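You operate a simulated robot arm through the tools that you are given. There is no shell and no other tool.

You run a simulated robot arm. Do the job below in one go: nothing can be reset, and whatever is moved stays where it is left.

## Task
Size the two warmed glides in the soak cells, the ready one first.
Fine: a glide is ready when its heat less the stub heat equals its lead; set each basket down on the sizing jig, then on a free feed end drip ring.

It is judged by the outcome, as a careful person would: the job done as asked, and still so three seconds after it is handed in. It fails if anything else is knocked over, pushed out of place, dropped, spilled or broken.

## Robot
A 6-joint arm with a two-finger gripper, fixed in place. Base frame: the origin is on the floor under the middle of its stand, x ahead of it, y to its left, z up. Readings come in mm, rad, newtons and seconds.
It reaches about 1572 mm from its shoulder. Its first joint turns from -2.897 to 2.897 rad. Payload 2.45 kg.
The TCP is the grasp point between the finger pads, 20 mm short of the fingertips. In the tool frame z runs along the fingers and y along their closing line. The gripper opens to 140 mm; its body begins 168 mm behind the TCP.
Orientation is that of the tool frame in the base frame, as a unit quaternion [w, x, y, z]. With the fingers straight down and closing along the base's y, the tool's x points along the base's -x, its y along +y and its z along -z.

## Interface
- The arm moves only by the tool move_arm. Its argument "rows" is a list of rows, each a list of 6 numbers: the shift along the tool's x, y, z in mm, then the turn, a rotation vector about the tool's x, y, z in rad. In form: [[tx, ty, tz, ax, ay, az], ...]. A call has 1 to 20 rows; each row shifts and turns the commanded pose from where the row before left it, along the tool's axes as they then stand. "claw" is the closure in counts, from 0 (fully open) to 255 (shut), set as the call begins (left out, the last holds). Each row takes 0.2 s and may step no farther than 50 mm and 0.15 rad from the row before; otherwise, or with a gripper value out of range, the whole call is refused. Where a pose cannot be reached the arm comes as near as it can. A force on the tool above 40 N (or 10 N above the force at the start of the call, whichever is more), or a blocked arm, ends the call early, and 0.2 s more pass. Each finger travels about 45 mm/s and halts on what it meets, pressing with about 38 N; the grip force reading is that of the motor and also rises with nothing between the fingers. The clock runs only during rows and for 0.2 s after the last one: add rows that do not move to give the fingers time. The reply holds the time, the measured pose of the TCP, the force on the tool along the base axes, the opening and the grip force, in the units named above and with some noise, with the torque about the TCP (base axes, N m) and any sound that the robot's microphone picked up, and new pictures: "views" is both (left out), scene, wrist or none.
- Cameras (640 x 400 px; columns grow to the right, rows downward): "scene" is fixed at [409.6, 505.1, 1854]; the picture's right is [-0.65, -0.76, 0.00], its down [-0.57, 0.48, -0.66] and it looks along [0.51, -0.43, -0.75] (base axes); focal length 343 px, centre (320, 200). "wrist" rides on the gripper at [78, 11, -209] in the tool frame; the picture's right is [-0.14, 0.99, 0.00], its down [-0.92, -0.13, -0.37] and it looks along [-0.36, -0.05, 0.93] (tool axes); focal length 280 px, centre (320, 200). There is no depth. A picture from a camera that has moved, and an enlarged one, comes with that camera's place and axes in the base frame and with its lens. The place of the scene camera against the robot may be out by one fixed shift of up to 18 mm in any direction.
- inspect(camera, box): a new picture of the part [left, top, right, bottom] of that camera's present view, enlarged. No time passes.
- close_job(): hands the job in; it is judged then, once.

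Places have to be worked out from the pictures, the camera data and where the tool is seen. Open the gripper and draw the arm clear of the work before you hand the job in, unless the task says otherwise.

The tools are called after "Emit:" by a JSON object that holds its "name" and its "arguments". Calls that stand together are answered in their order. move_arm: Moves the arm, as the interface text tells. Its arguments: {"type":"object","properties":{"rows":{"type":"array"},"claw":{"type":"number"},"views":{"type":"string","enum":["both","scene","wrist","none"]}},"required":["rows"]} The other tools are called the same way: inspect (camera, box) takes an enlarged picture of a part of a camera's view; close_job () hands the job in.

At the start:

```text
time_s: 0.0
ee_pos: [676.0, -152.1, 1388.3]
ee_rot: [0.001, 0.001, 1.0, 0.0]
contact_force: [0.9, -0.3, -0.5]
wrist_torque: [0.03, 0.03, -0.01]
width: 139.9
grasp_force: 0.1
```

scene: 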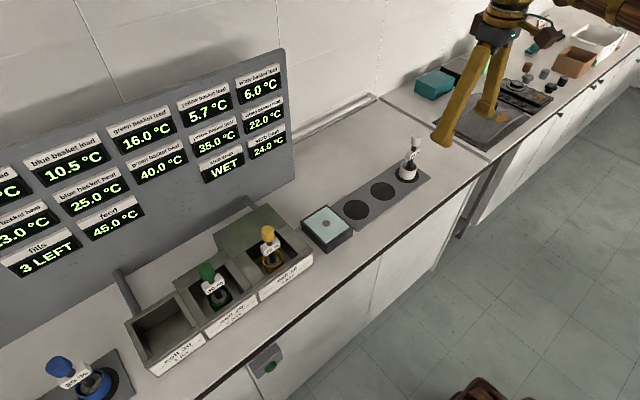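
wrist: 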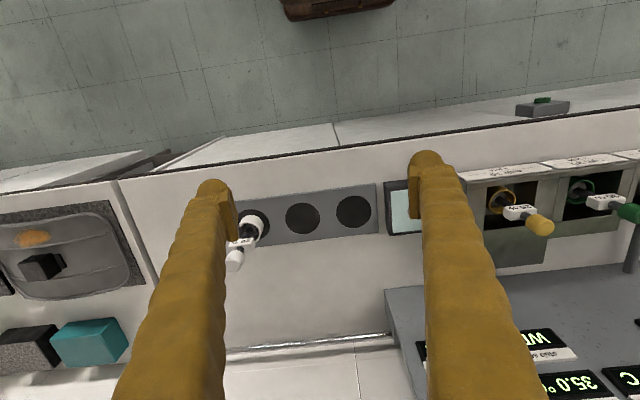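

I'll start by looking closely at the readouts, the soak cells, the jig and the drip rings before moving anything.

Emit:
{"name": "inspect", "arguments": {"camera": "scene", "box": [0, 60, 300, 290]}}

Emit:
{"name": "inspect", "arguments": {"camera": "scene", "box": [170, 50, 300, 190]}}

Emit:
{"name": "inspect", "arguments": {"camera": "scene", "box": [120, 210, 320, 380]}}

Emit:
{"name": "inspect", "arguments": {"camera": "scene", "box": [290, 120, 450, 260]}}

Emit:
{"name": "inspect", "arguments": {"camera": "scene", "box": [0, 300, 160, 400]}}

Emit:
{"name": "inspect", "arguments": {"camera": "wrist", "box": [370, 80, 640, 260]}}

Emit:
{"name": "inspect", "arguments": {"camera": "wrist", "box": [180, 150, 420, 300]}}

```text
1.74 times, centred on (150, 175) of scene
camera zoom: at [409.6, 505.1, 1854.0], right [-0.65, -0.76, 0.0], down [-0.57, 0.48, -0.66], along [0.51, -0.43, -0.75], focal length 596 px, centre (616, 244)
```

zoom: 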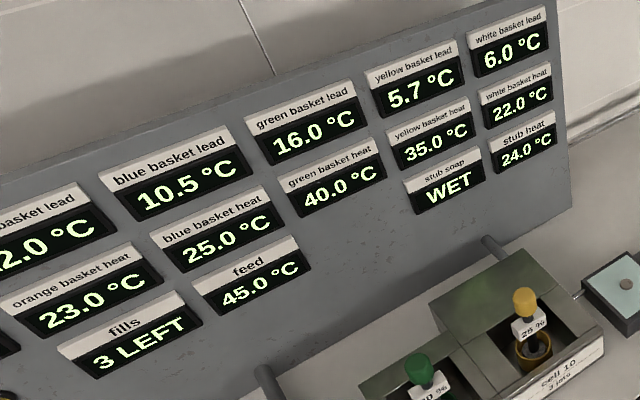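

```text
2.86 times, centred on (235, 120) of scene
camera zoom: at [409.6, 505.1, 1854.0], right [-0.65, -0.76, 0.0], down [-0.57, 0.48, -0.66], along [0.51, -0.43, -0.75], focal length 980 px, centre (563, 429)
```

zoom: 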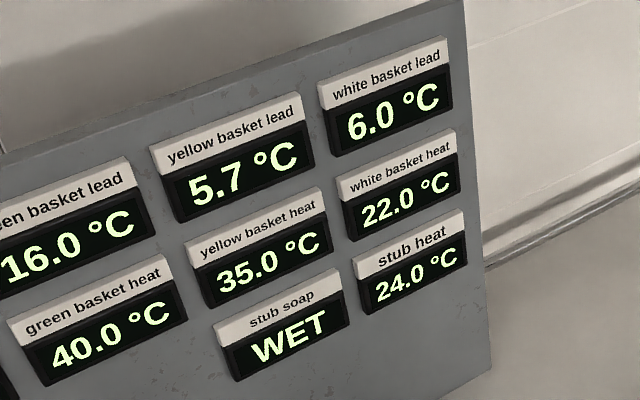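

```text
2.35 times, centred on (220, 295) of scene
camera zoom: at [409.6, 505.1, 1854.0], right [-0.65, -0.76, 0.0], down [-0.57, 0.48, -0.66], along [0.51, -0.43, -0.75], focal length 807 px, centre (555, -24)
```

zoom: 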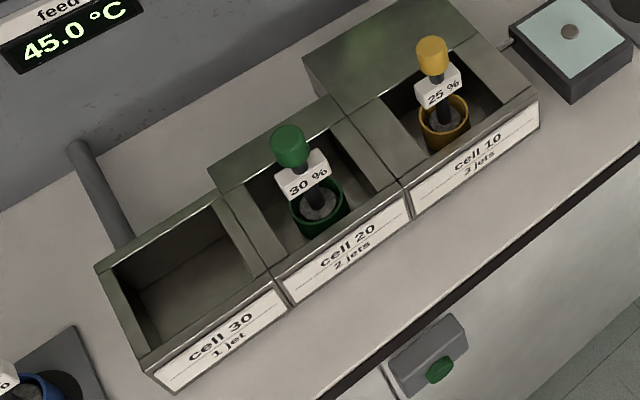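

```text
2.86 times, centred on (370, 190) of scene
camera zoom: at [409.6, 505.1, 1854.0], right [-0.65, -0.76, 0.0], down [-0.57, 0.48, -0.66], along [0.51, -0.43, -0.75], focal length 980 px, centre (177, 229)
```

zoom: 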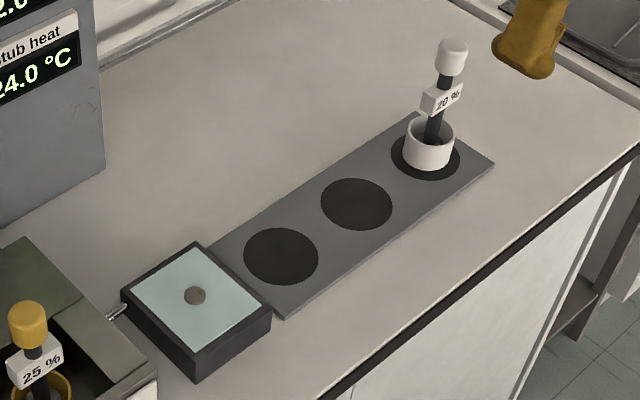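

```text
4.00 times, centred on (80, 350) of scene
camera zoom: at [409.6, 505.1, 1854.0], right [-0.65, -0.76, 0.0], down [-0.57, 0.48, -0.66], along [0.51, -0.43, -0.75], focal length 1371 px, centre (1280, -400)
```

zoom: 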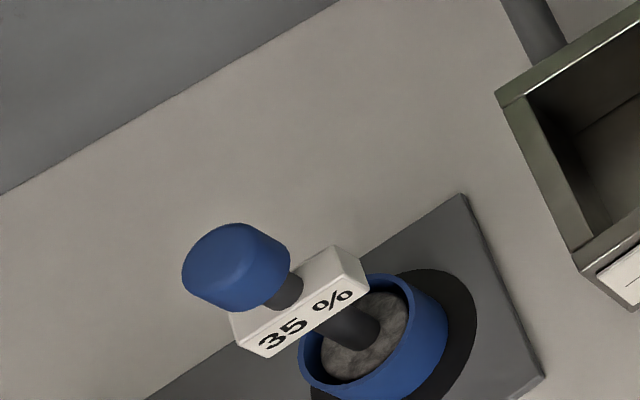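

```text
2.22 times, centred on (505, 170) of wrist
camera zoom: at [596.9, -141.1, 1595.9], right [0.14, 0.99, 0.0], down [0.92, -0.13, 0.37], along [0.37, -0.05, -0.93], focal length 623 px, centre (-91, 267)
```

zoom: 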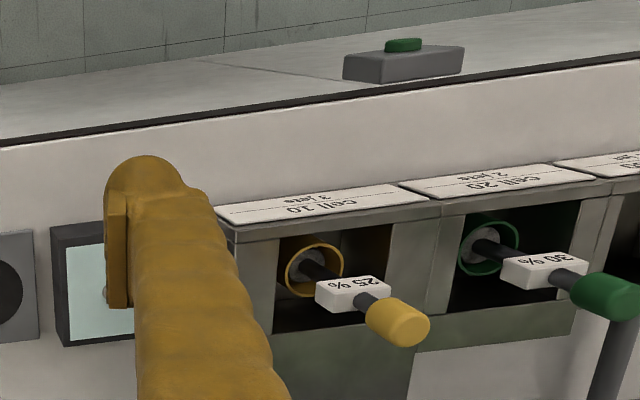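

```text
2.67 times, centred on (300, 225) of wrist
camera zoom: at [596.9, -141.1, 1595.9], right [0.14, 0.99, 0.0], down [0.92, -0.13, 0.37], along [0.37, -0.05, -0.93], focal length 748 px, centre (373, 133)
```

zoom: 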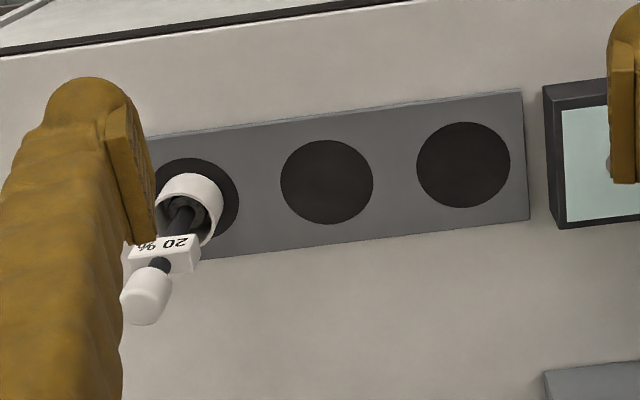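

Green reads 40.0 − 24.0 = 16.0, which equals its lead, so green is the ready one; yellow is 35.0 − 24.0 = 11.0 against a lead of 5.7. I still have to find out which end is the "feed end", so I'll carry the wrist camera left (+y) at height to see the other rings and the piping.

Emit:
{"name": "move_arm", "arguments": {"rows": [[0, 50, 0, 0, 0, 0], [0, 50, 0, 0, 0, 0], [0, 50, 0, 0, 0, 0], [0, 50, 0, 0, 0, 0], [0, 50, 0, 0, 0, 0], [0, 50, 0, 0, 0, 0], [0, 50, 0, 0, 0, 0], [0, 50, 0, 0, 0, 0]], "claw": 0}}

```text
time_s: 1.8
ee_pos: [675.1, 248.4, 1387.9]
ee_rot: [0.0, 0.001, 1.0, 0.0]
contact_force: [-1.1, -0.3, 0.4]
wrist_torque: [0.01, -0.08, 0.0]
width: 139.9
grasp_force: 0.0
camera wrist: at [597.5, 259.9, 1595.5], right [0.14, 0.99, 0.0], down [0.92, -0.13, 0.37], along [0.37, -0.05, -0.93], focal length 280 px, centre (320, 200)
```

scene: 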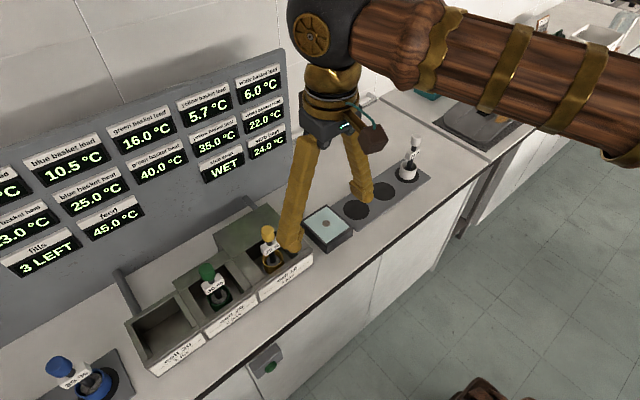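
wrist: 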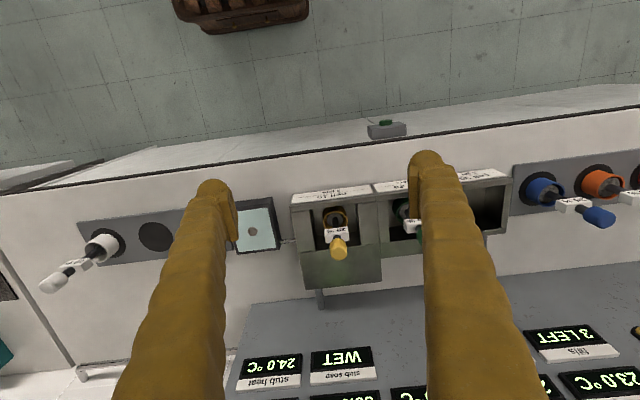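

The left plate holds blue, orange and something further along. I'll continue left to see the rest of that plate and the end of the bench.

Emit:
{"name": "move_arm", "arguments": {"rows": [[0, 50, 0, 0, 0, 0], [0, 50, 0, 0, 0, 0], [0, 50, 0, 0, 0, 0], [0, 50, 0, 0, 0, 0], [0, 50, 0, 0, 0, 0], [0, 50, 0, 0, 0, 0], [0, 50, 0, 0, 0, 0]], "claw": 0}}

```text
time_s: 3.4
ee_pos: [673.9, 599.3, 1387.5]
ee_rot: [0.001, 0.001, 1.0, 0.0]
contact_force: [-0.1, 0.0, 0.7]
wrist_torque: [0.03, -0.12, -0.02]
width: 140.0
grasp_force: 0.1
camera wrist: at [596.6, 610.6, 1596.3], right [0.14, 0.99, 0.0], down [0.92, -0.13, 0.37], along [0.37, -0.05, -0.93], focal length 280 px, centre (320, 200)
```

scene: 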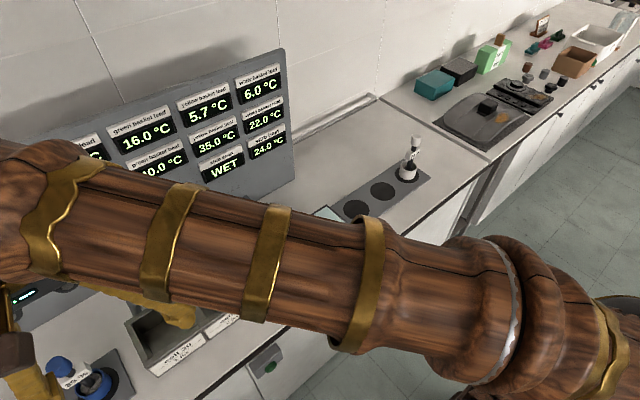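
wrist: 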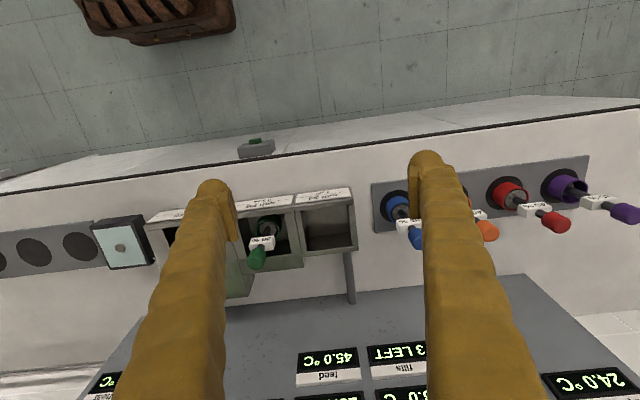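

The left plate seems to hold blue, orange, red and purple. I'll enlarge that and the pipe by cell 30.

Emit:
{"name": "inspect", "arguments": {"camera": "wrist", "box": [360, 130, 640, 280]}}

Emit:
{"name": "inspect", "arguments": {"camera": "wrist", "box": [0, 130, 380, 330]}}

Emit:
{"name": "inspect", "arguments": {"camera": "wrist", "box": [60, 280, 640, 400]}}

Emit:
{"name": "inspect", "arguments": {"camera": "wrist", "box": [200, 120, 320, 190]}}

```text
2.29 times, centred on (500, 205) of wrist
camera zoom: at [596.6, 610.6, 1596.3], right [0.14, 0.99, 0.0], down [0.92, -0.13, 0.37], along [0.37, -0.05, -0.93], focal length 641 px, centre (-91, 189)
```

zoom: 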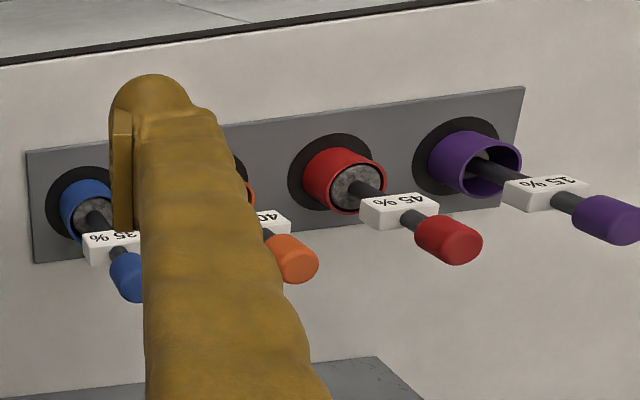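

```text
1.68 times, centred on (190, 230) of wrist
camera zoom: at [596.6, 610.6, 1596.3], right [0.14, 0.99, 0.0], down [0.92, -0.13, 0.37], along [0.37, -0.05, -0.93], focal length 472 px, centre (539, 150)
```

zoom: 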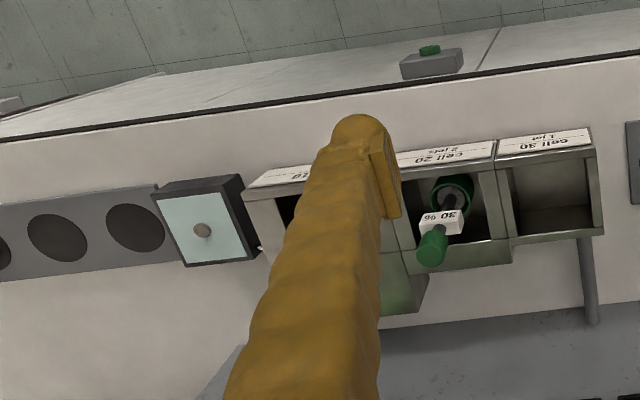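

```text
1.10 times, centred on (350, 340) of wrist
camera zoom: at [596.6, 610.6, 1596.3], right [0.14, 0.99, 0.0], down [0.92, -0.13, 0.37], along [0.37, -0.05, -0.93], focal length 309 px, centre (287, 46)
```

zoom: 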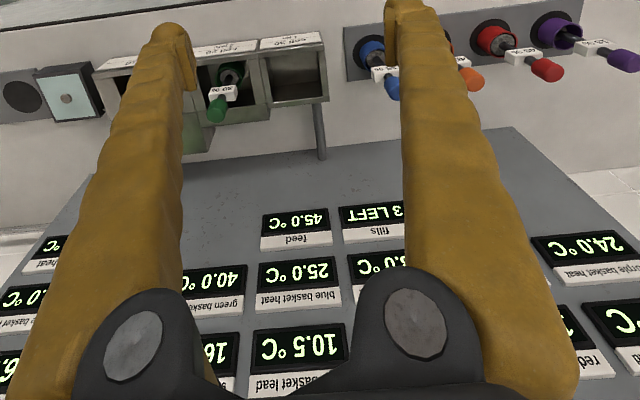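

```text
5.33 times, centred on (260, 155) of wrist
camera zoom: at [596.6, 610.6, 1596.3], right [0.14, 0.99, 0.0], down [0.92, -0.13, 0.37], along [0.37, -0.05, -0.93], focal length 1495 px, centre (640, 440)
```

zoom: 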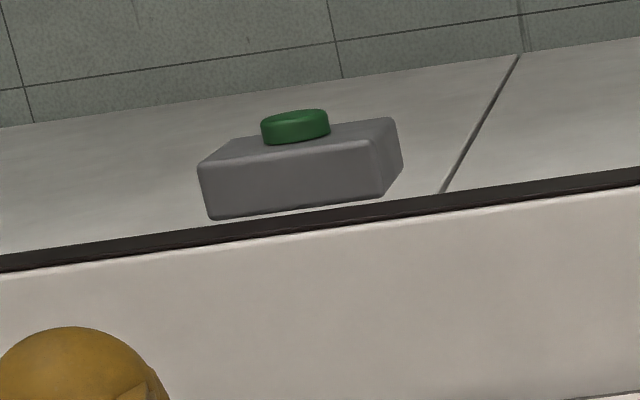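

All four left rings are occupied (blue, orange, red, purple). The only free rings are the two on the plate by the jig, so those must be the drip rings meant. By stereo, the yellow knob top is near (898, 254, 1117) and green near (900, 436, ~1117); I'll move above green for a closer look.

Emit:
{"name": "move_arm", "arguments": {"rows": [[-32.3, -22.7, 15.3, 0, 0, 0], [-32.3, -22.7, 15.3, 0, 0, 0], [-32.3, -22.7, 15.3, 0, 0, 0], [-32.3, -22.7, 15.3, 0, 0, 0], [-32.3, -22.7, 15.3, 0, 0, 0], [-32.3, -22.7, 15.3, 0, 0, 0], [-32.3, -22.7, 15.3, 0, 0, 0]], "claw": 0}}

```text
time_s: 5.0
ee_pos: [900.9, 437.7, 1281.8]
ee_rot: [0.001, 0.0, 1.0, 0.001]
contact_force: [-0.7, 0.1, -0.7]
wrist_torque: [-0.03, 0.0, 0.0]
width: 140.0
grasp_force: 0.1
camera wrist: at [822.5, 448.5, 1489.7], right [0.14, 0.99, 0.0], down [0.92, -0.13, 0.37], along [0.37, -0.05, -0.93], focal length 280 px, centre (320, 200)
```

scene: 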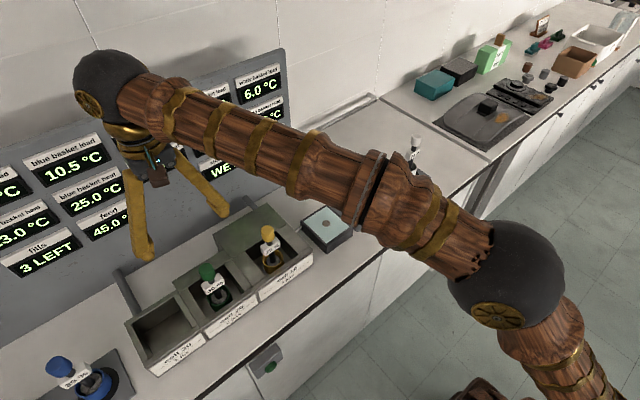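
wrist: 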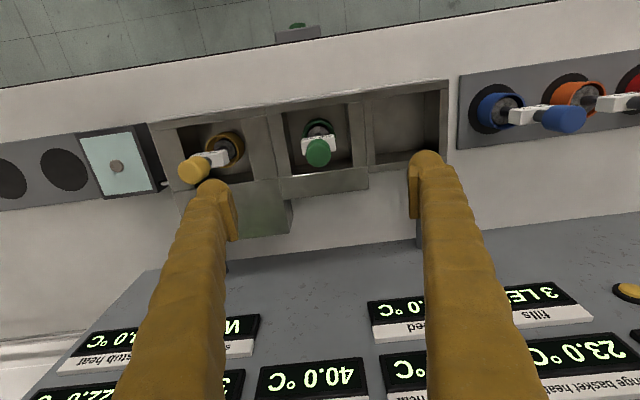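

I'm above the cells now; I'll enlarge green, the jig and yellow to locate them.

Emit:
{"name": "inspect", "arguments": {"camera": "wrist", "box": [240, 80, 400, 210]}}

Emit:
{"name": "inspect", "arguments": {"camera": "wrist", "box": [0, 90, 260, 260]}}

Emit:
{"name": "inspect", "arguments": {"camera": "wrist", "box": [540, 240, 640, 340]}}

```text
3.08 times, centred on (320, 145) of wrist
camera zoom: at [822.5, 448.5, 1489.7], right [0.14, 0.99, 0.0], down [0.92, -0.13, 0.37], along [0.37, -0.05, -0.93], focal length 863 px, centre (320, 369)
```

zoom: 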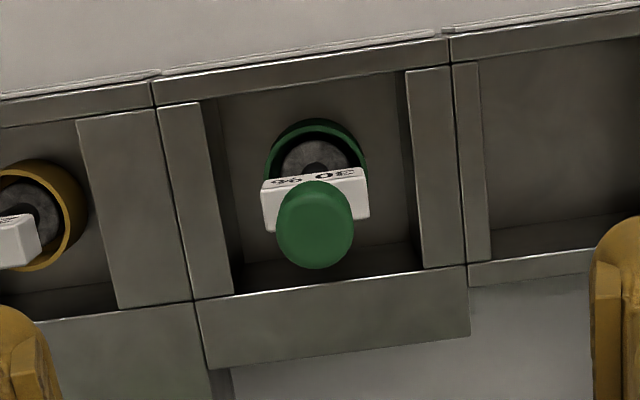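

```text
2.35 times, centred on (130, 175) of wrist
camera zoom: at [822.5, 448.5, 1489.7], right [0.14, 0.99, 0.0], down [0.92, -0.13, 0.37], along [0.37, -0.05, -0.93], focal length 660 px, centre (767, 259)
```

zoom: 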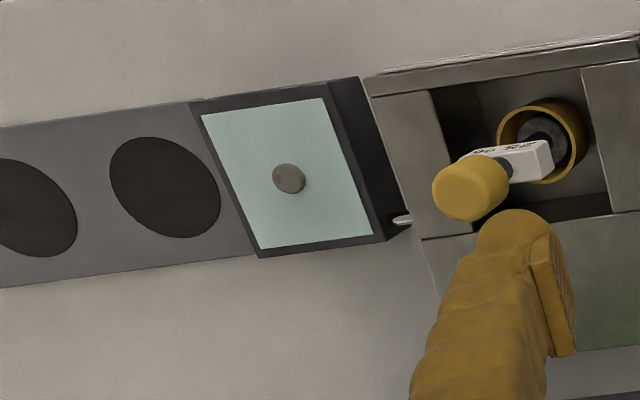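

```text
4.00 times, centred on (590, 290) of wrist
camera zoom: at [822.5, 448.5, 1489.7], right [0.14, 0.99, 0.0], down [0.92, -0.13, 0.37], along [0.37, -0.05, -0.93], focal length 1122 px, centre (-760, -160)
```

zoom: 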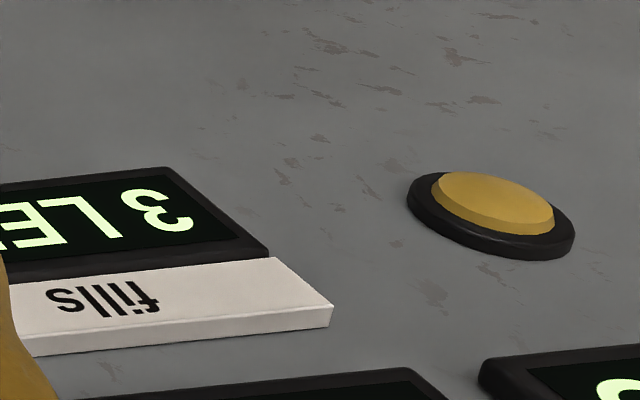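

I'll enlarge the yellow and green handles in the scene view to work out knob, label and stem heights.

Emit:
{"name": "inspect", "arguments": {"camera": "scene", "box": [245, 215, 295, 285]}}

Emit:
{"name": "inspect", "arguments": {"camera": "scene", "box": [185, 250, 245, 320]}}

Emit:
{"name": "inspect", "arguments": {"camera": "scene", "box": [290, 120, 450, 260]}}

```text
5.71 times, centred on (270, 250) of scene
camera zoom: at [409.6, 505.1, 1854.0], right [-0.65, -0.76, 0.0], down [-0.57, 0.48, -0.66], along [0.51, -0.43, -0.75], focal length 1959 px, centre (606, -86)
```

zoom: 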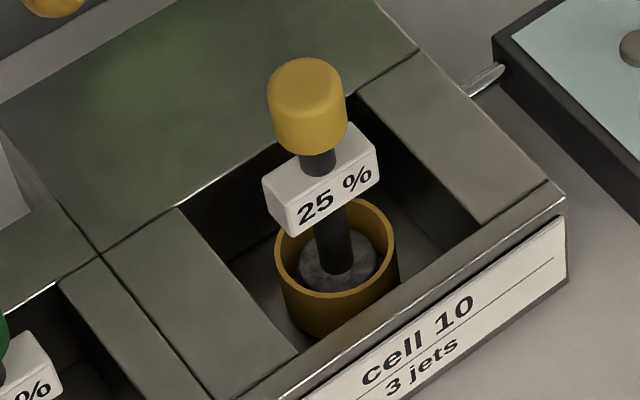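

```text
5.71 times, centred on (215, 285) of scene
camera zoom: at [409.6, 505.1, 1854.0], right [-0.65, -0.76, 0.0], down [-0.57, 0.48, -0.66], along [0.51, -0.43, -0.75], focal length 1959 px, centre (920, -286)
```

zoom: 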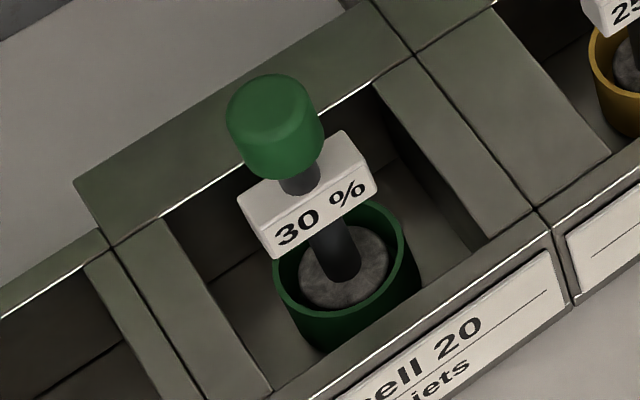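

```text
2.86 times, centred on (370, 190) of scene
camera zoom: at [409.6, 505.1, 1854.0], right [-0.65, -0.76, 0.0], down [-0.57, 0.48, -0.66], along [0.51, -0.43, -0.75], focal length 980 px, centre (177, 229)
```

zoom: 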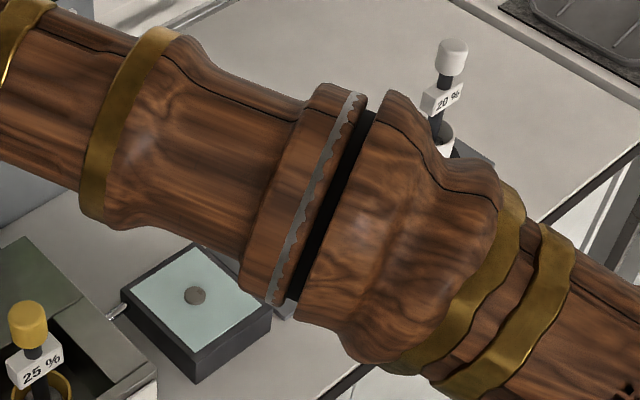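

The knob is about 34 mm wide and 31 mm tall (z ≈1085–1117), with roughly 30 mm of bare stem above the label. I'll come down around the green knob to z ≈1135 with the fingers open and check the alignment.

Emit:
{"name": "move_arm", "arguments": {"rows": [[0, -1, 49, 0, 0, 0], [0, -0.7, 49, 0, 0, 0], [0, 0, 49, 0, 0, 0], [0, 0, 0, 0, 0, 0]], "claw": 0}}

```text
time_s: 6.0
ee_pos: [901.9, 436.4, 1135.9]
ee_rot: [0.001, 0.002, 1.0, 0.001]
contact_force: [0.0, -0.3, 0.0]
wrist_torque: [0.02, 0.01, 0.01]
width: 140.1
grasp_force: 0.1
camera wrist: at [823.4, 447.1, 1343.0], right [0.14, 0.99, 0.0], down [0.92, -0.13, 0.37], along [0.37, -0.05, -0.93], focal length 280 px, centre (320, 200)
```

scene: 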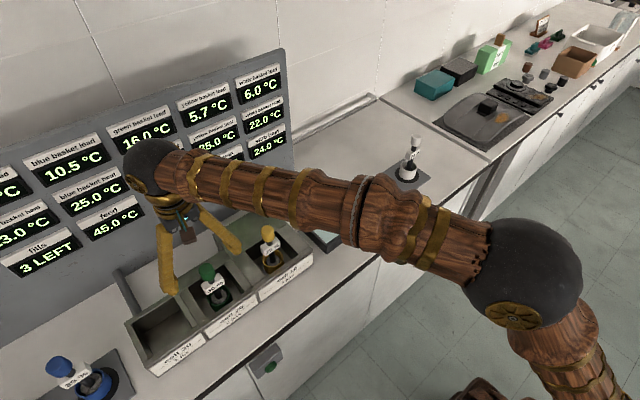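
wrist: 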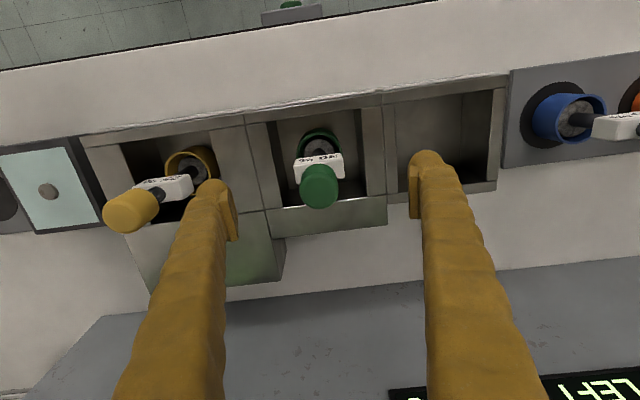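

Green's knob sits centred between the fingers, about (902, 435). I'll check the height relation between knob and fingertips in both views.

Emit:
{"name": "inspect", "arguments": {"camera": "wrist", "box": [180, 110, 460, 270]}}

Emit:
{"name": "inspect", "arguments": {"camera": "scene", "box": [130, 190, 290, 320]}}

```text
2.29 times, centred on (320, 190) of wrist
camera zoom: at [823.4, 447.1, 1343.0], right [0.14, 0.99, 0.0], down [0.92, -0.13, 0.37], along [0.37, -0.05, -0.93], focal length 641 px, centre (320, 223)
```

zoom: 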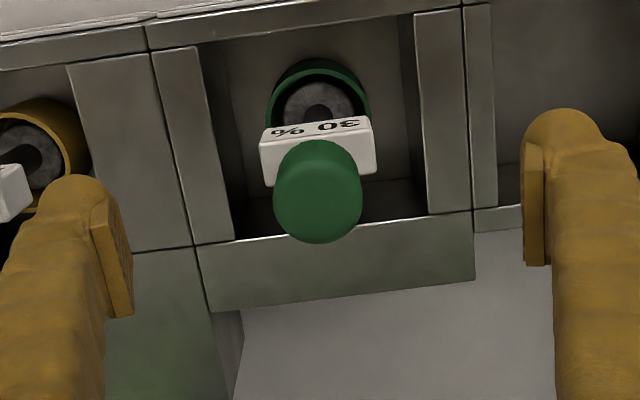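

```text
3.08 times, centred on (210, 255) of scene
camera zoom: at [409.6, 505.1, 1854.0], right [-0.65, -0.76, 0.0], down [-0.57, 0.48, -0.66], along [0.51, -0.43, -0.75], focal length 1055 px, centre (658, 31)
```

zoom: 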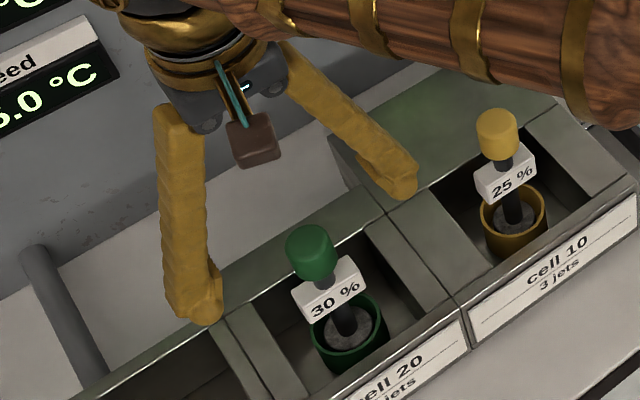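

The knob is within about 1 mm of the finger centreline. I'll lower 31 mm so the pads straddle the knob, then close on it with time for the fingers to travel.

Emit:
{"name": "move_arm", "arguments": {"rows": [[-0.5, -0.6, 16, 0, 0, 0], [0, 0, 15, 0, 0, 0], [0, 0, 0, 0, 0, 0]], "claw": 0}}

```text
time_s: 6.8
ee_pos: [901.6, 436.1, 1104.5]
ee_rot: [0.0, 0.001, 1.0, -0.001]
contact_force: [0.1, 0.1, 1.2]
wrist_torque: [0.01, -0.02, 0.02]
width: 140.0
grasp_force: 0.0
camera wrist: at [824.8, 447.3, 1312.4], right [0.14, 0.99, 0.0], down [0.92, -0.13, 0.37], along [0.37, -0.05, -0.93], focal length 280 px, centre (320, 200)
```

scene: 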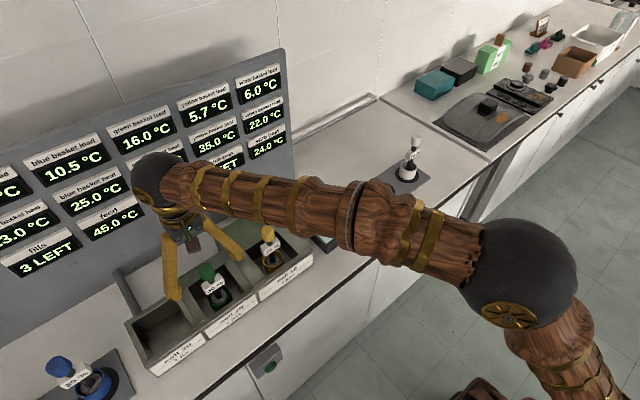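
wrist: 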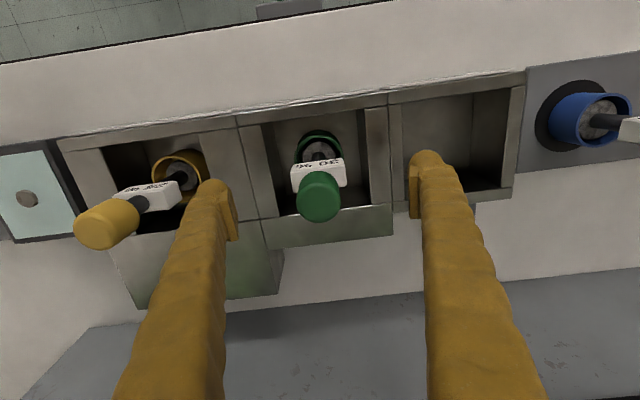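

The knob top works out at about z 1121, so the pads are at its mid-height. Closing now.

Emit:
{"name": "move_arm", "arguments": {"rows": [[0, 0, 0, 0, 0, 0], [0, 0, 0, 0, 0, 0], [0, 0, 0, 0, 0, 0], [0, 0, 0, 0, 0, 0], [0, 0, 0, 0, 0, 0], [0, 0, 0, 0, 0, 0], [0, 0, 0, 0, 0, 0], [0, 0, 0, 0, 0, 0], [0, 0, 0, 0, 0, 0]], "claw": 255}}

```text
time_s: 8.8
ee_pos: [902.9, 436.1, 1103.9]
ee_rot: [0.001, 0.0, 1.0, 0.0]
contact_force: [-0.5, -1.2, 1.2]
wrist_torque: [-0.04, 0.02, 0.0]
width: 33.8
grasp_force: 37.8
camera wrist: at [824.8, 447.2, 1312.5], right [0.14, 0.99, 0.0], down [0.92, -0.13, 0.37], along [0.37, -0.05, -0.93], focal length 280 px, centre (320, 200)
```

scene: 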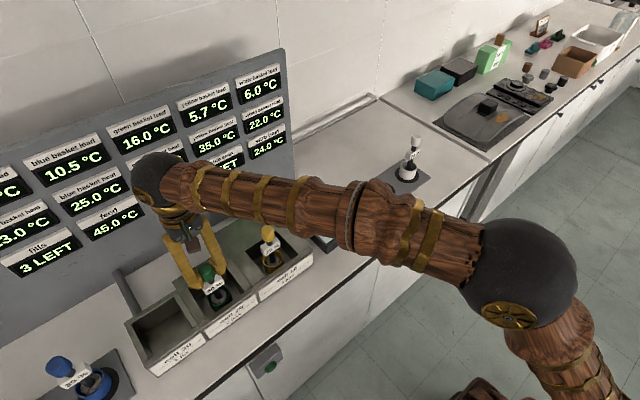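
wrist: 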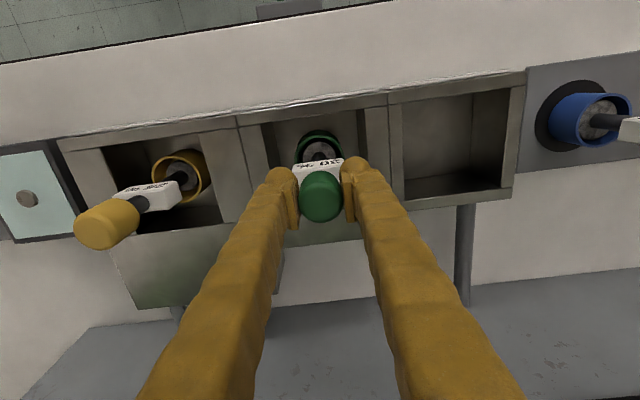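

Gripped at 33.8 mm, matching the knob's diameter. I'll lift straight up gently, first 60 mm, and check.

Emit:
{"name": "move_arm", "arguments": {"rows": [[0, 0, -5, 0, 0, 0], [0, 0, -10, 0, 0, 0], [0, 0, -15, 0, 0, 0], [0, 0, -15, 0, 0, 0], [0, 0, -15, 0, 0, 0], [0, 0, 0, 0, 0, 0]], "claw": 255}}

```text
time_s: 10.2
ee_pos: [902.3, 436.7, 1164.2]
ee_rot: [0.0, 0.001, 1.0, 0.0]
contact_force: [0.8, -0.1, -2.4]
wrist_torque: [0.02, -0.01, -0.01]
width: 33.8
grasp_force: 37.9
camera wrist: at [824.8, 447.8, 1371.4], right [0.14, 0.99, 0.0], down [0.92, -0.13, 0.37], along [0.37, -0.05, -0.93], focal length 280 px, centre (320, 200)
```

scene: 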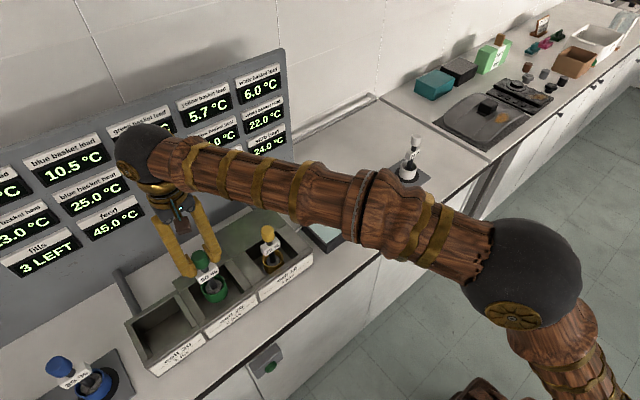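
wrist: 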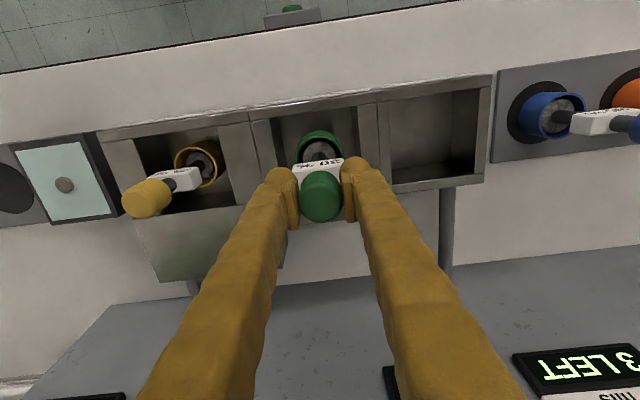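

The basket rose with the gripper (about 3 N of load). I'll lift on to z ≈1345 so its cup clears the yellow handle, then look.

Emit:
{"name": "move_arm", "arguments": {"rows": [[0, 0, -20, 0, 0, 0], [0, 0, -30, 0, 0, 0], [0, 0, -30, 0, 0, 0], [0, 0, -30, 0, 0, 0], [0, 0, -30, 0, 0, 0], [0, 0, -25, 0, 0, 0], [0, 0, -15, 0, 0, 0], [0, 0, 0, 0, 0, 0]], "claw": 255}}

```text
time_s: 12.0
ee_pos: [902.2, 436.3, 1342.8]
ee_rot: [0.0, 0.001, 1.0, 0.001]
contact_force: [0.1, 0.1, -3.6]
wrist_torque: [0.0, -0.01, -0.02]
width: 34.1
grasp_force: 37.7
camera wrist: at [824.2, 447.2, 1550.7], right [0.14, 0.99, 0.0], down [0.92, -0.13, 0.37], along [0.37, -0.05, -0.93], focal length 280 px, centre (320, 200)
```

scene: 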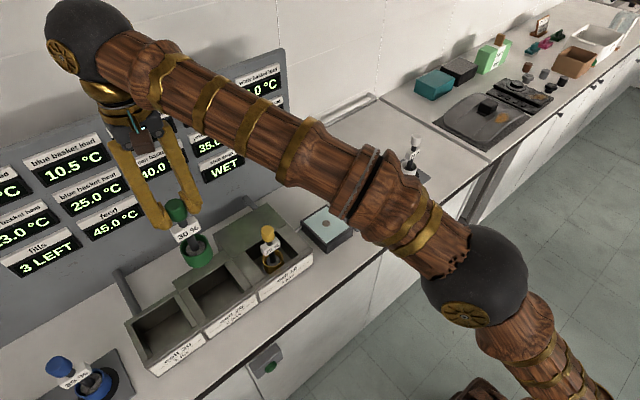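
wrist: 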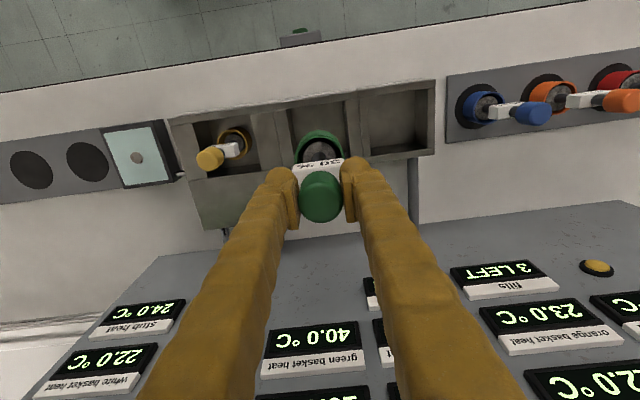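

Green still reads 40.0 and stub 24.0. I'll enlarge the held basket to measure how far the cup's bottom hangs below the TCP, and the jig for its surface.

Emit:
{"name": "inspect", "arguments": {"camera": "scene", "box": [150, 180, 230, 280]}}

Emit:
{"name": "inspect", "arguments": {"camera": "wrist", "box": [0, 100, 200, 220]}}

Emit:
{"name": "inspect", "arguments": {"camera": "scene", "box": [290, 130, 450, 260]}}

Emit:
{"name": "inspect", "arguments": {"camera": "wrist", "box": [240, 110, 400, 250]}}

```text
4.00 times, centred on (190, 230) of scene
camera zoom: at [409.6, 505.1, 1854.0], right [-0.65, -0.76, 0.0], down [-0.57, 0.48, -0.66], along [0.51, -0.43, -0.75], focal length 1371 px, centre (840, 80)
```

zoom: 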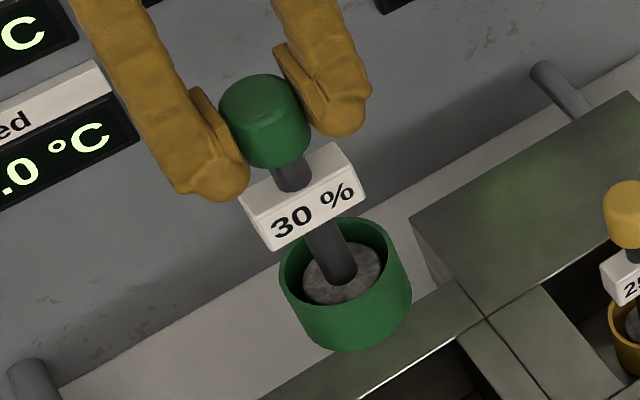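

```text
3.20 times, centred on (100, 160) of wrist
camera zoom: at [824.2, 447.2, 1550.7], right [0.14, 0.99, 0.0], down [0.92, -0.13, 0.37], along [0.37, -0.05, -0.93], focal length 897 px, centre (1024, 328)
```

zoom: 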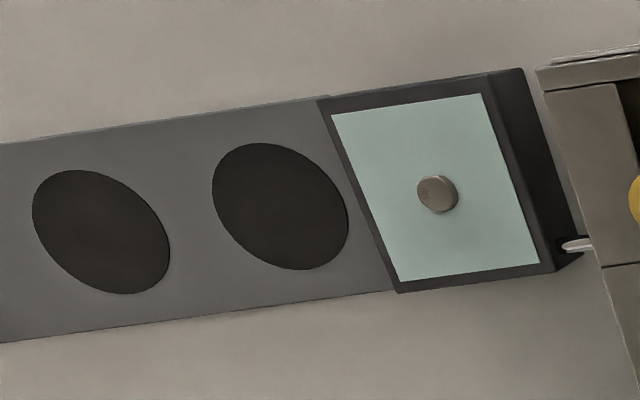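

```text
3.08 times, centred on (370, 195) of scene
camera zoom: at [409.6, 505.1, 1854.0], right [-0.65, -0.76, 0.0], down [-0.57, 0.48, -0.66], along [0.51, -0.43, -0.75], focal length 1055 px, centre (166, 215)
```

zoom: 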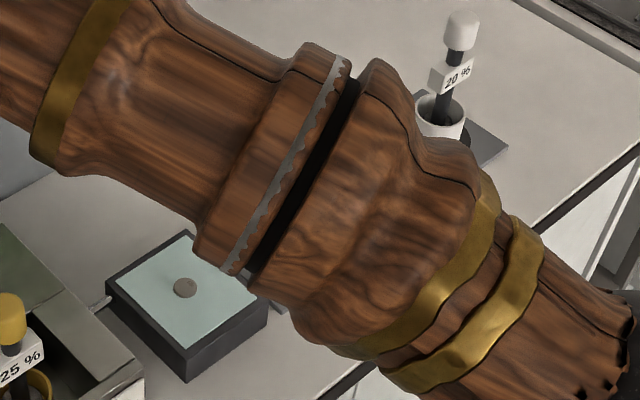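

```text
2.86 times, centred on (320, 180) of wrist
camera zoom: at [824.2, 447.2, 1550.7], right [0.14, 0.99, 0.0], down [0.92, -0.13, 0.37], along [0.37, -0.05, -0.93], focal length 801 px, centre (320, 257)
```

zoom: 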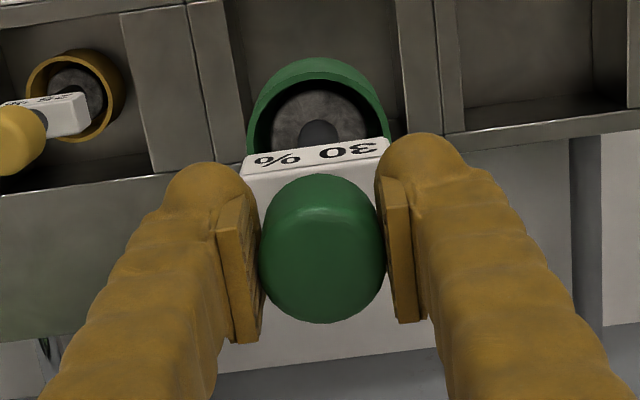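

Green's cup bottom is about 175 mm below its knob top, and several wrist views put the jig's centre disc near (904, 41) with its top around z 960. At this height the cup clears the yellow knob by about 60 mm, so I'll carry it across to above the jig.

Emit:
{"name": "move_arm", "arguments": {"rows": [[0, -15, 0, 0, 0, 0], [0, -30, 0, 0, 0, 0], [0, -35, 0, 0, 0, 0], [0, -35, 0, 0, 0, 0], [0, -35, 0, 0, 0, 0], [0, -35, 0, 0, 0, 0], [0, -35, 0, 0, 0, 0], [0, -35, 0, 0, 0, 0], [0, -35, 0, 0, 0, 0], [0, -35, 0, 0, 0, 0], [-2, -30, 0, 0, 0, 0], [0, -25, 0, 0, 0, 0], [0, -15, 0, 0, 0, 0], [0, 0, 0, 0, 0, 0]], "claw": 255}}

```text
time_s: 15.0
ee_pos: [902.9, 42.1, 1344.6]
ee_rot: [0.0, -0.001, 1.0, 0.0]
contact_force: [-0.2, 0.4, -3.7]
wrist_torque: [0.0, -0.02, -0.01]
width: 33.5
grasp_force: 37.9
camera wrist: at [825.0, 52.6, 1552.5], right [0.14, 0.99, 0.0], down [0.92, -0.13, 0.37], along [0.37, -0.05, -0.93], focal length 280 px, centre (320, 200)
```

scene: 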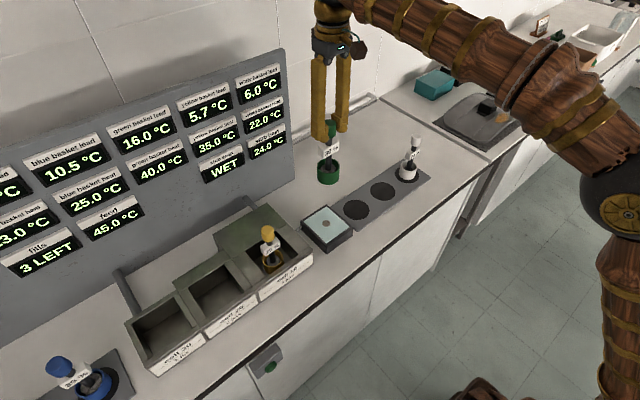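
wrist: 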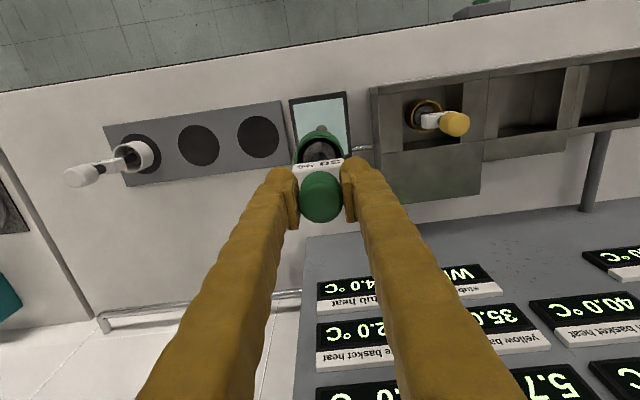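

Above the jig now. I'll enlarge the jig beneath the cup and the rings to refine positions, and check the readouts.

Emit:
{"name": "inspect", "arguments": {"camera": "wrist", "box": [260, 70, 400, 200]}}

Emit:
{"name": "inspect", "arguments": {"camera": "wrist", "box": [50, 80, 300, 210]}}

Emit:
{"name": "inspect", "arguments": {"camera": "scene", "box": [290, 110, 450, 260]}}

Emit:
{"name": "inspect", "arguments": {"camera": "scene", "box": [100, 50, 300, 190]}}

```text
3.08 times, centred on (330, 135) of wrist
camera zoom: at [825.0, 52.6, 1552.5], right [0.14, 0.99, 0.0], down [0.92, -0.13, 0.37], along [0.37, -0.05, -0.93], focal length 863 px, centre (289, 400)
```

zoom: 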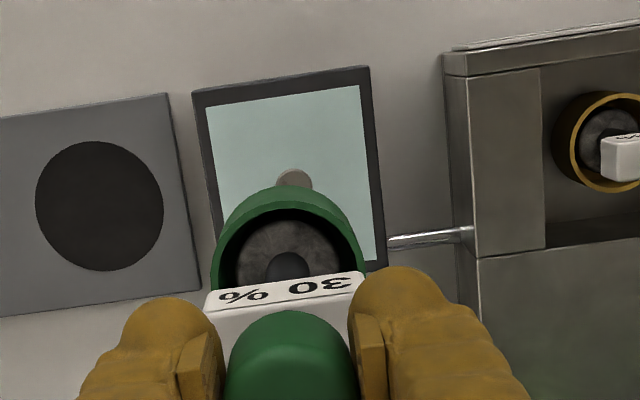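

```text
2.56 times, centred on (175, 145) of wrist
camera zoom: at [825.0, 52.6, 1552.5], right [0.14, 0.99, 0.0], down [0.92, -0.13, 0.37], along [0.37, -0.05, -0.93], focal length 718 px, centre (691, 341)
```

zoom: 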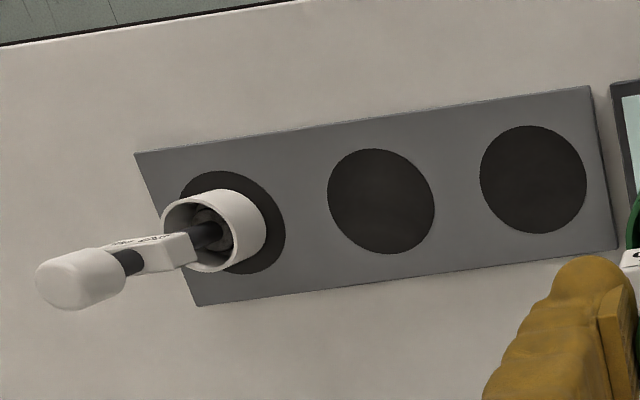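

```text
2.67 times, centred on (370, 185) of scene
camera zoom: at [409.6, 505.1, 1854.0], right [-0.65, -0.76, 0.0], down [-0.57, 0.48, -0.66], along [0.51, -0.43, -0.75], focal length 914 px, centre (187, 240)
```

zoom: 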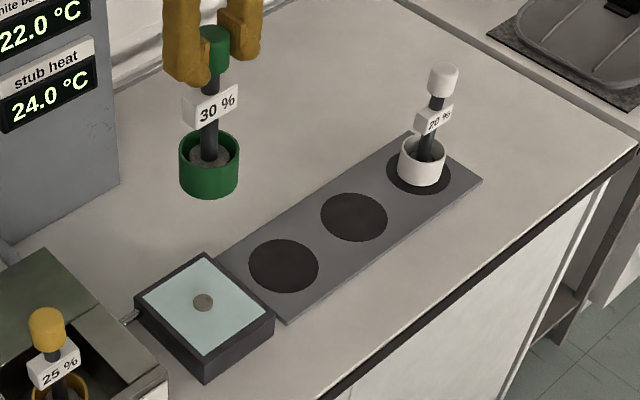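

```text
2.86 times, centred on (200, 120) of scene
camera zoom: at [409.6, 505.1, 1854.0], right [-0.65, -0.76, 0.0], down [-0.57, 0.48, -0.66], along [0.51, -0.43, -0.75], focal length 980 px, centre (663, 429)
```

zoom: 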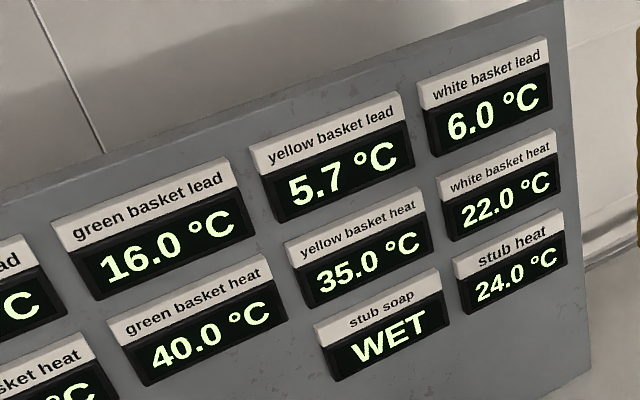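

The jig's disc comes out at about (904.5, 44.5, 965) and the rings are clear. I'll correct by ~2 mm and lower towards the jig, stopping with the cup some 25 mm above it.

Emit:
{"name": "move_arm", "arguments": {"rows": [[-1.6, 2.4, 20, 0, 0, 0], [0, 0, 35, 0, 0, 0], [0, 0, 40, 0, 0, 0], [0, 0, 40, 0, 0, 0], [0, 0, 35, 0, 0, 0], [0, 0, 20, 0, 0, 0], [0, 0, 0, 0, 0, 0]], "claw": 255}}

```text
time_s: 16.6
ee_pos: [905.9, 42.9, 1152.3]
ee_rot: [0.001, 0.001, 1.0, 0.001]
contact_force: [0.5, 0.1, -2.7]
wrist_torque: [0.0, 0.01, 0.01]
width: 33.6
grasp_force: 38.1
camera wrist: at [828.1, 54.5, 1360.6], right [0.14, 0.99, 0.0], down [0.92, -0.13, 0.37], along [0.37, -0.05, -0.93], focal length 280 px, centre (320, 200)
```

scene: 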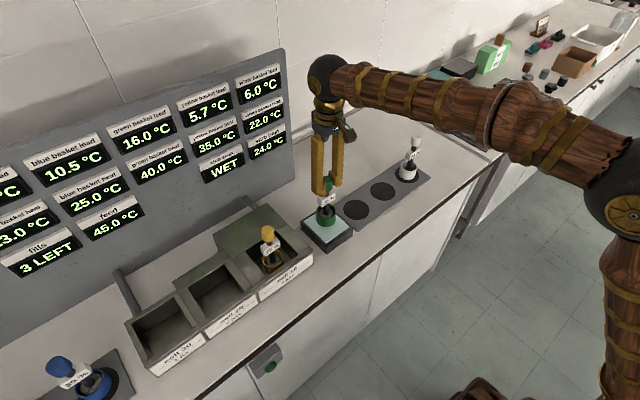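
wrist: 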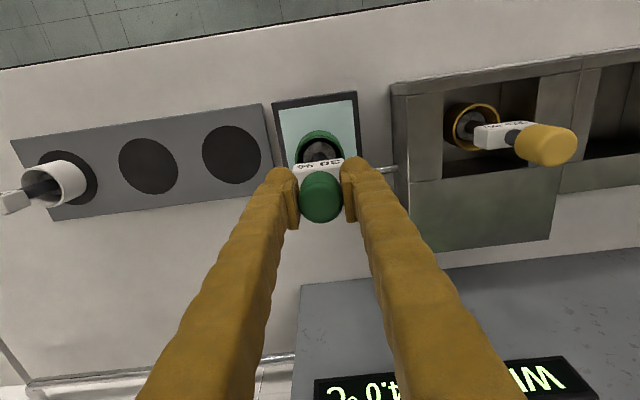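

Now the cup hovers over the jig; I'll check centring and remaining height.

Emit:
{"name": "inspect", "arguments": {"camera": "scene", "box": [290, 170, 370, 260]}}

Emit:
{"name": "inspect", "arguments": {"camera": "wrist", "box": [250, 80, 400, 230]}}

```text
4.44 times, centred on (330, 215) of scene
camera zoom: at [409.6, 505.1, 1854.0], right [-0.65, -0.76, 0.0], down [-0.57, 0.48, -0.66], along [0.51, -0.43, -0.75], focal length 1524 px, centre (276, 133)
```

zoom: 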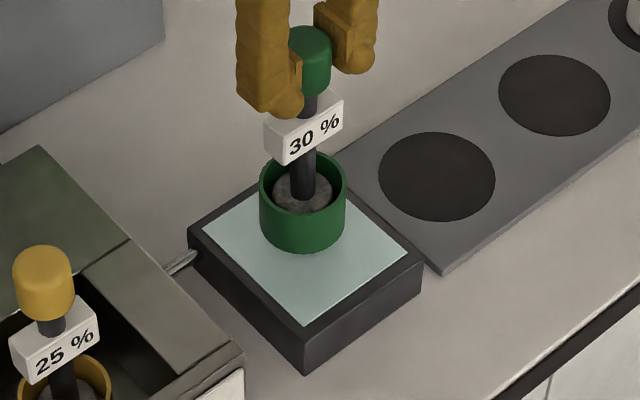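

```text
2.67 times, centred on (325, 155) of wrist
camera zoom: at [828.1, 54.5, 1360.6], right [0.14, 0.99, 0.0], down [0.92, -0.13, 0.37], along [0.37, -0.05, -0.93], focal length 748 px, centre (307, 320)
```

zoom: 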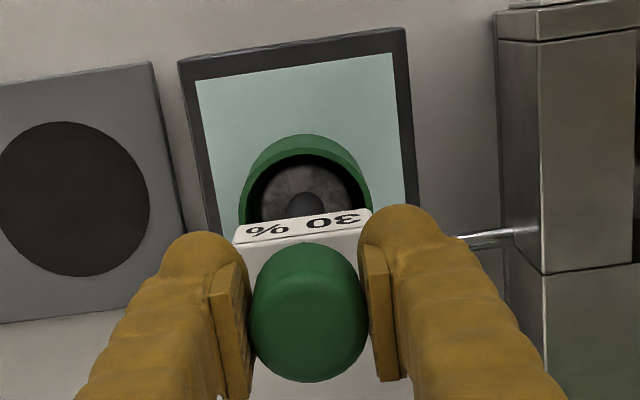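

The cup is centred over the jig with roughly 28 mm to go. I'll lower 18 mm, then creep.

Emit:
{"name": "move_arm", "arguments": {"rows": [[0, 0, 6, 0, 0, 0], [0, 0, 6, 0, 0, 0], [0, 0, 6, 0, 0, 0], [0, 0, 0, 0, 0, 0]], "claw": 255, "views": "scene"}}

Emit:
{"name": "inspect", "arguments": {"camera": "scene", "box": [290, 170, 370, 260]}}

```text
time_s: 17.6
ee_pos: [905.2, 43.6, 1135.9]
ee_rot: [0.002, 0.001, 1.0, 0.0]
contact_force: [-0.8, -6.2, 33.4]
wrist_torque: [-0.11, 0.06, 0.01]
width: 33.7
grasp_force: 37.7
```

scene: 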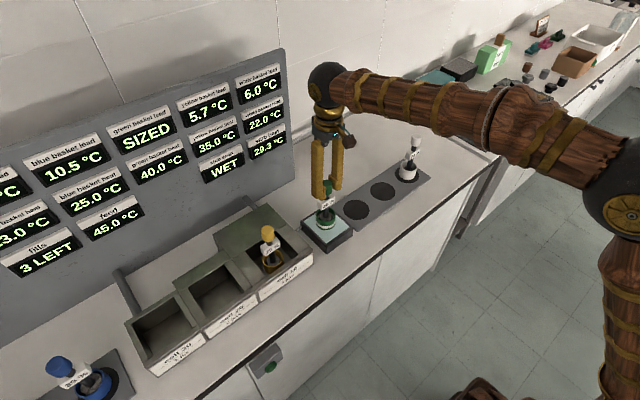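

```text
4.44 times, centred on (330, 215) of scene
camera zoom: at [409.6, 505.1, 1854.0], right [-0.65, -0.76, 0.0], down [-0.57, 0.48, -0.66], along [0.51, -0.43, -0.75], focal length 1524 px, centre (276, 133)
```

zoom: 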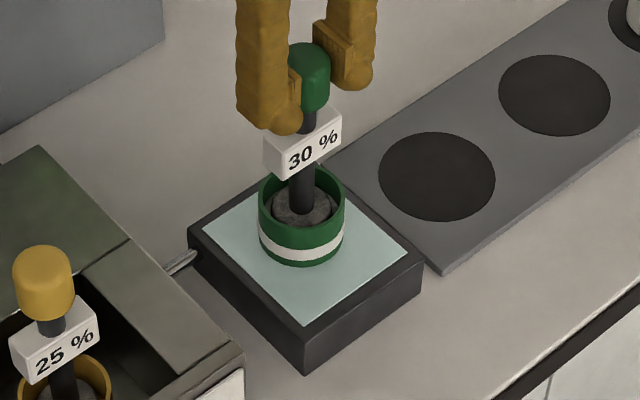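

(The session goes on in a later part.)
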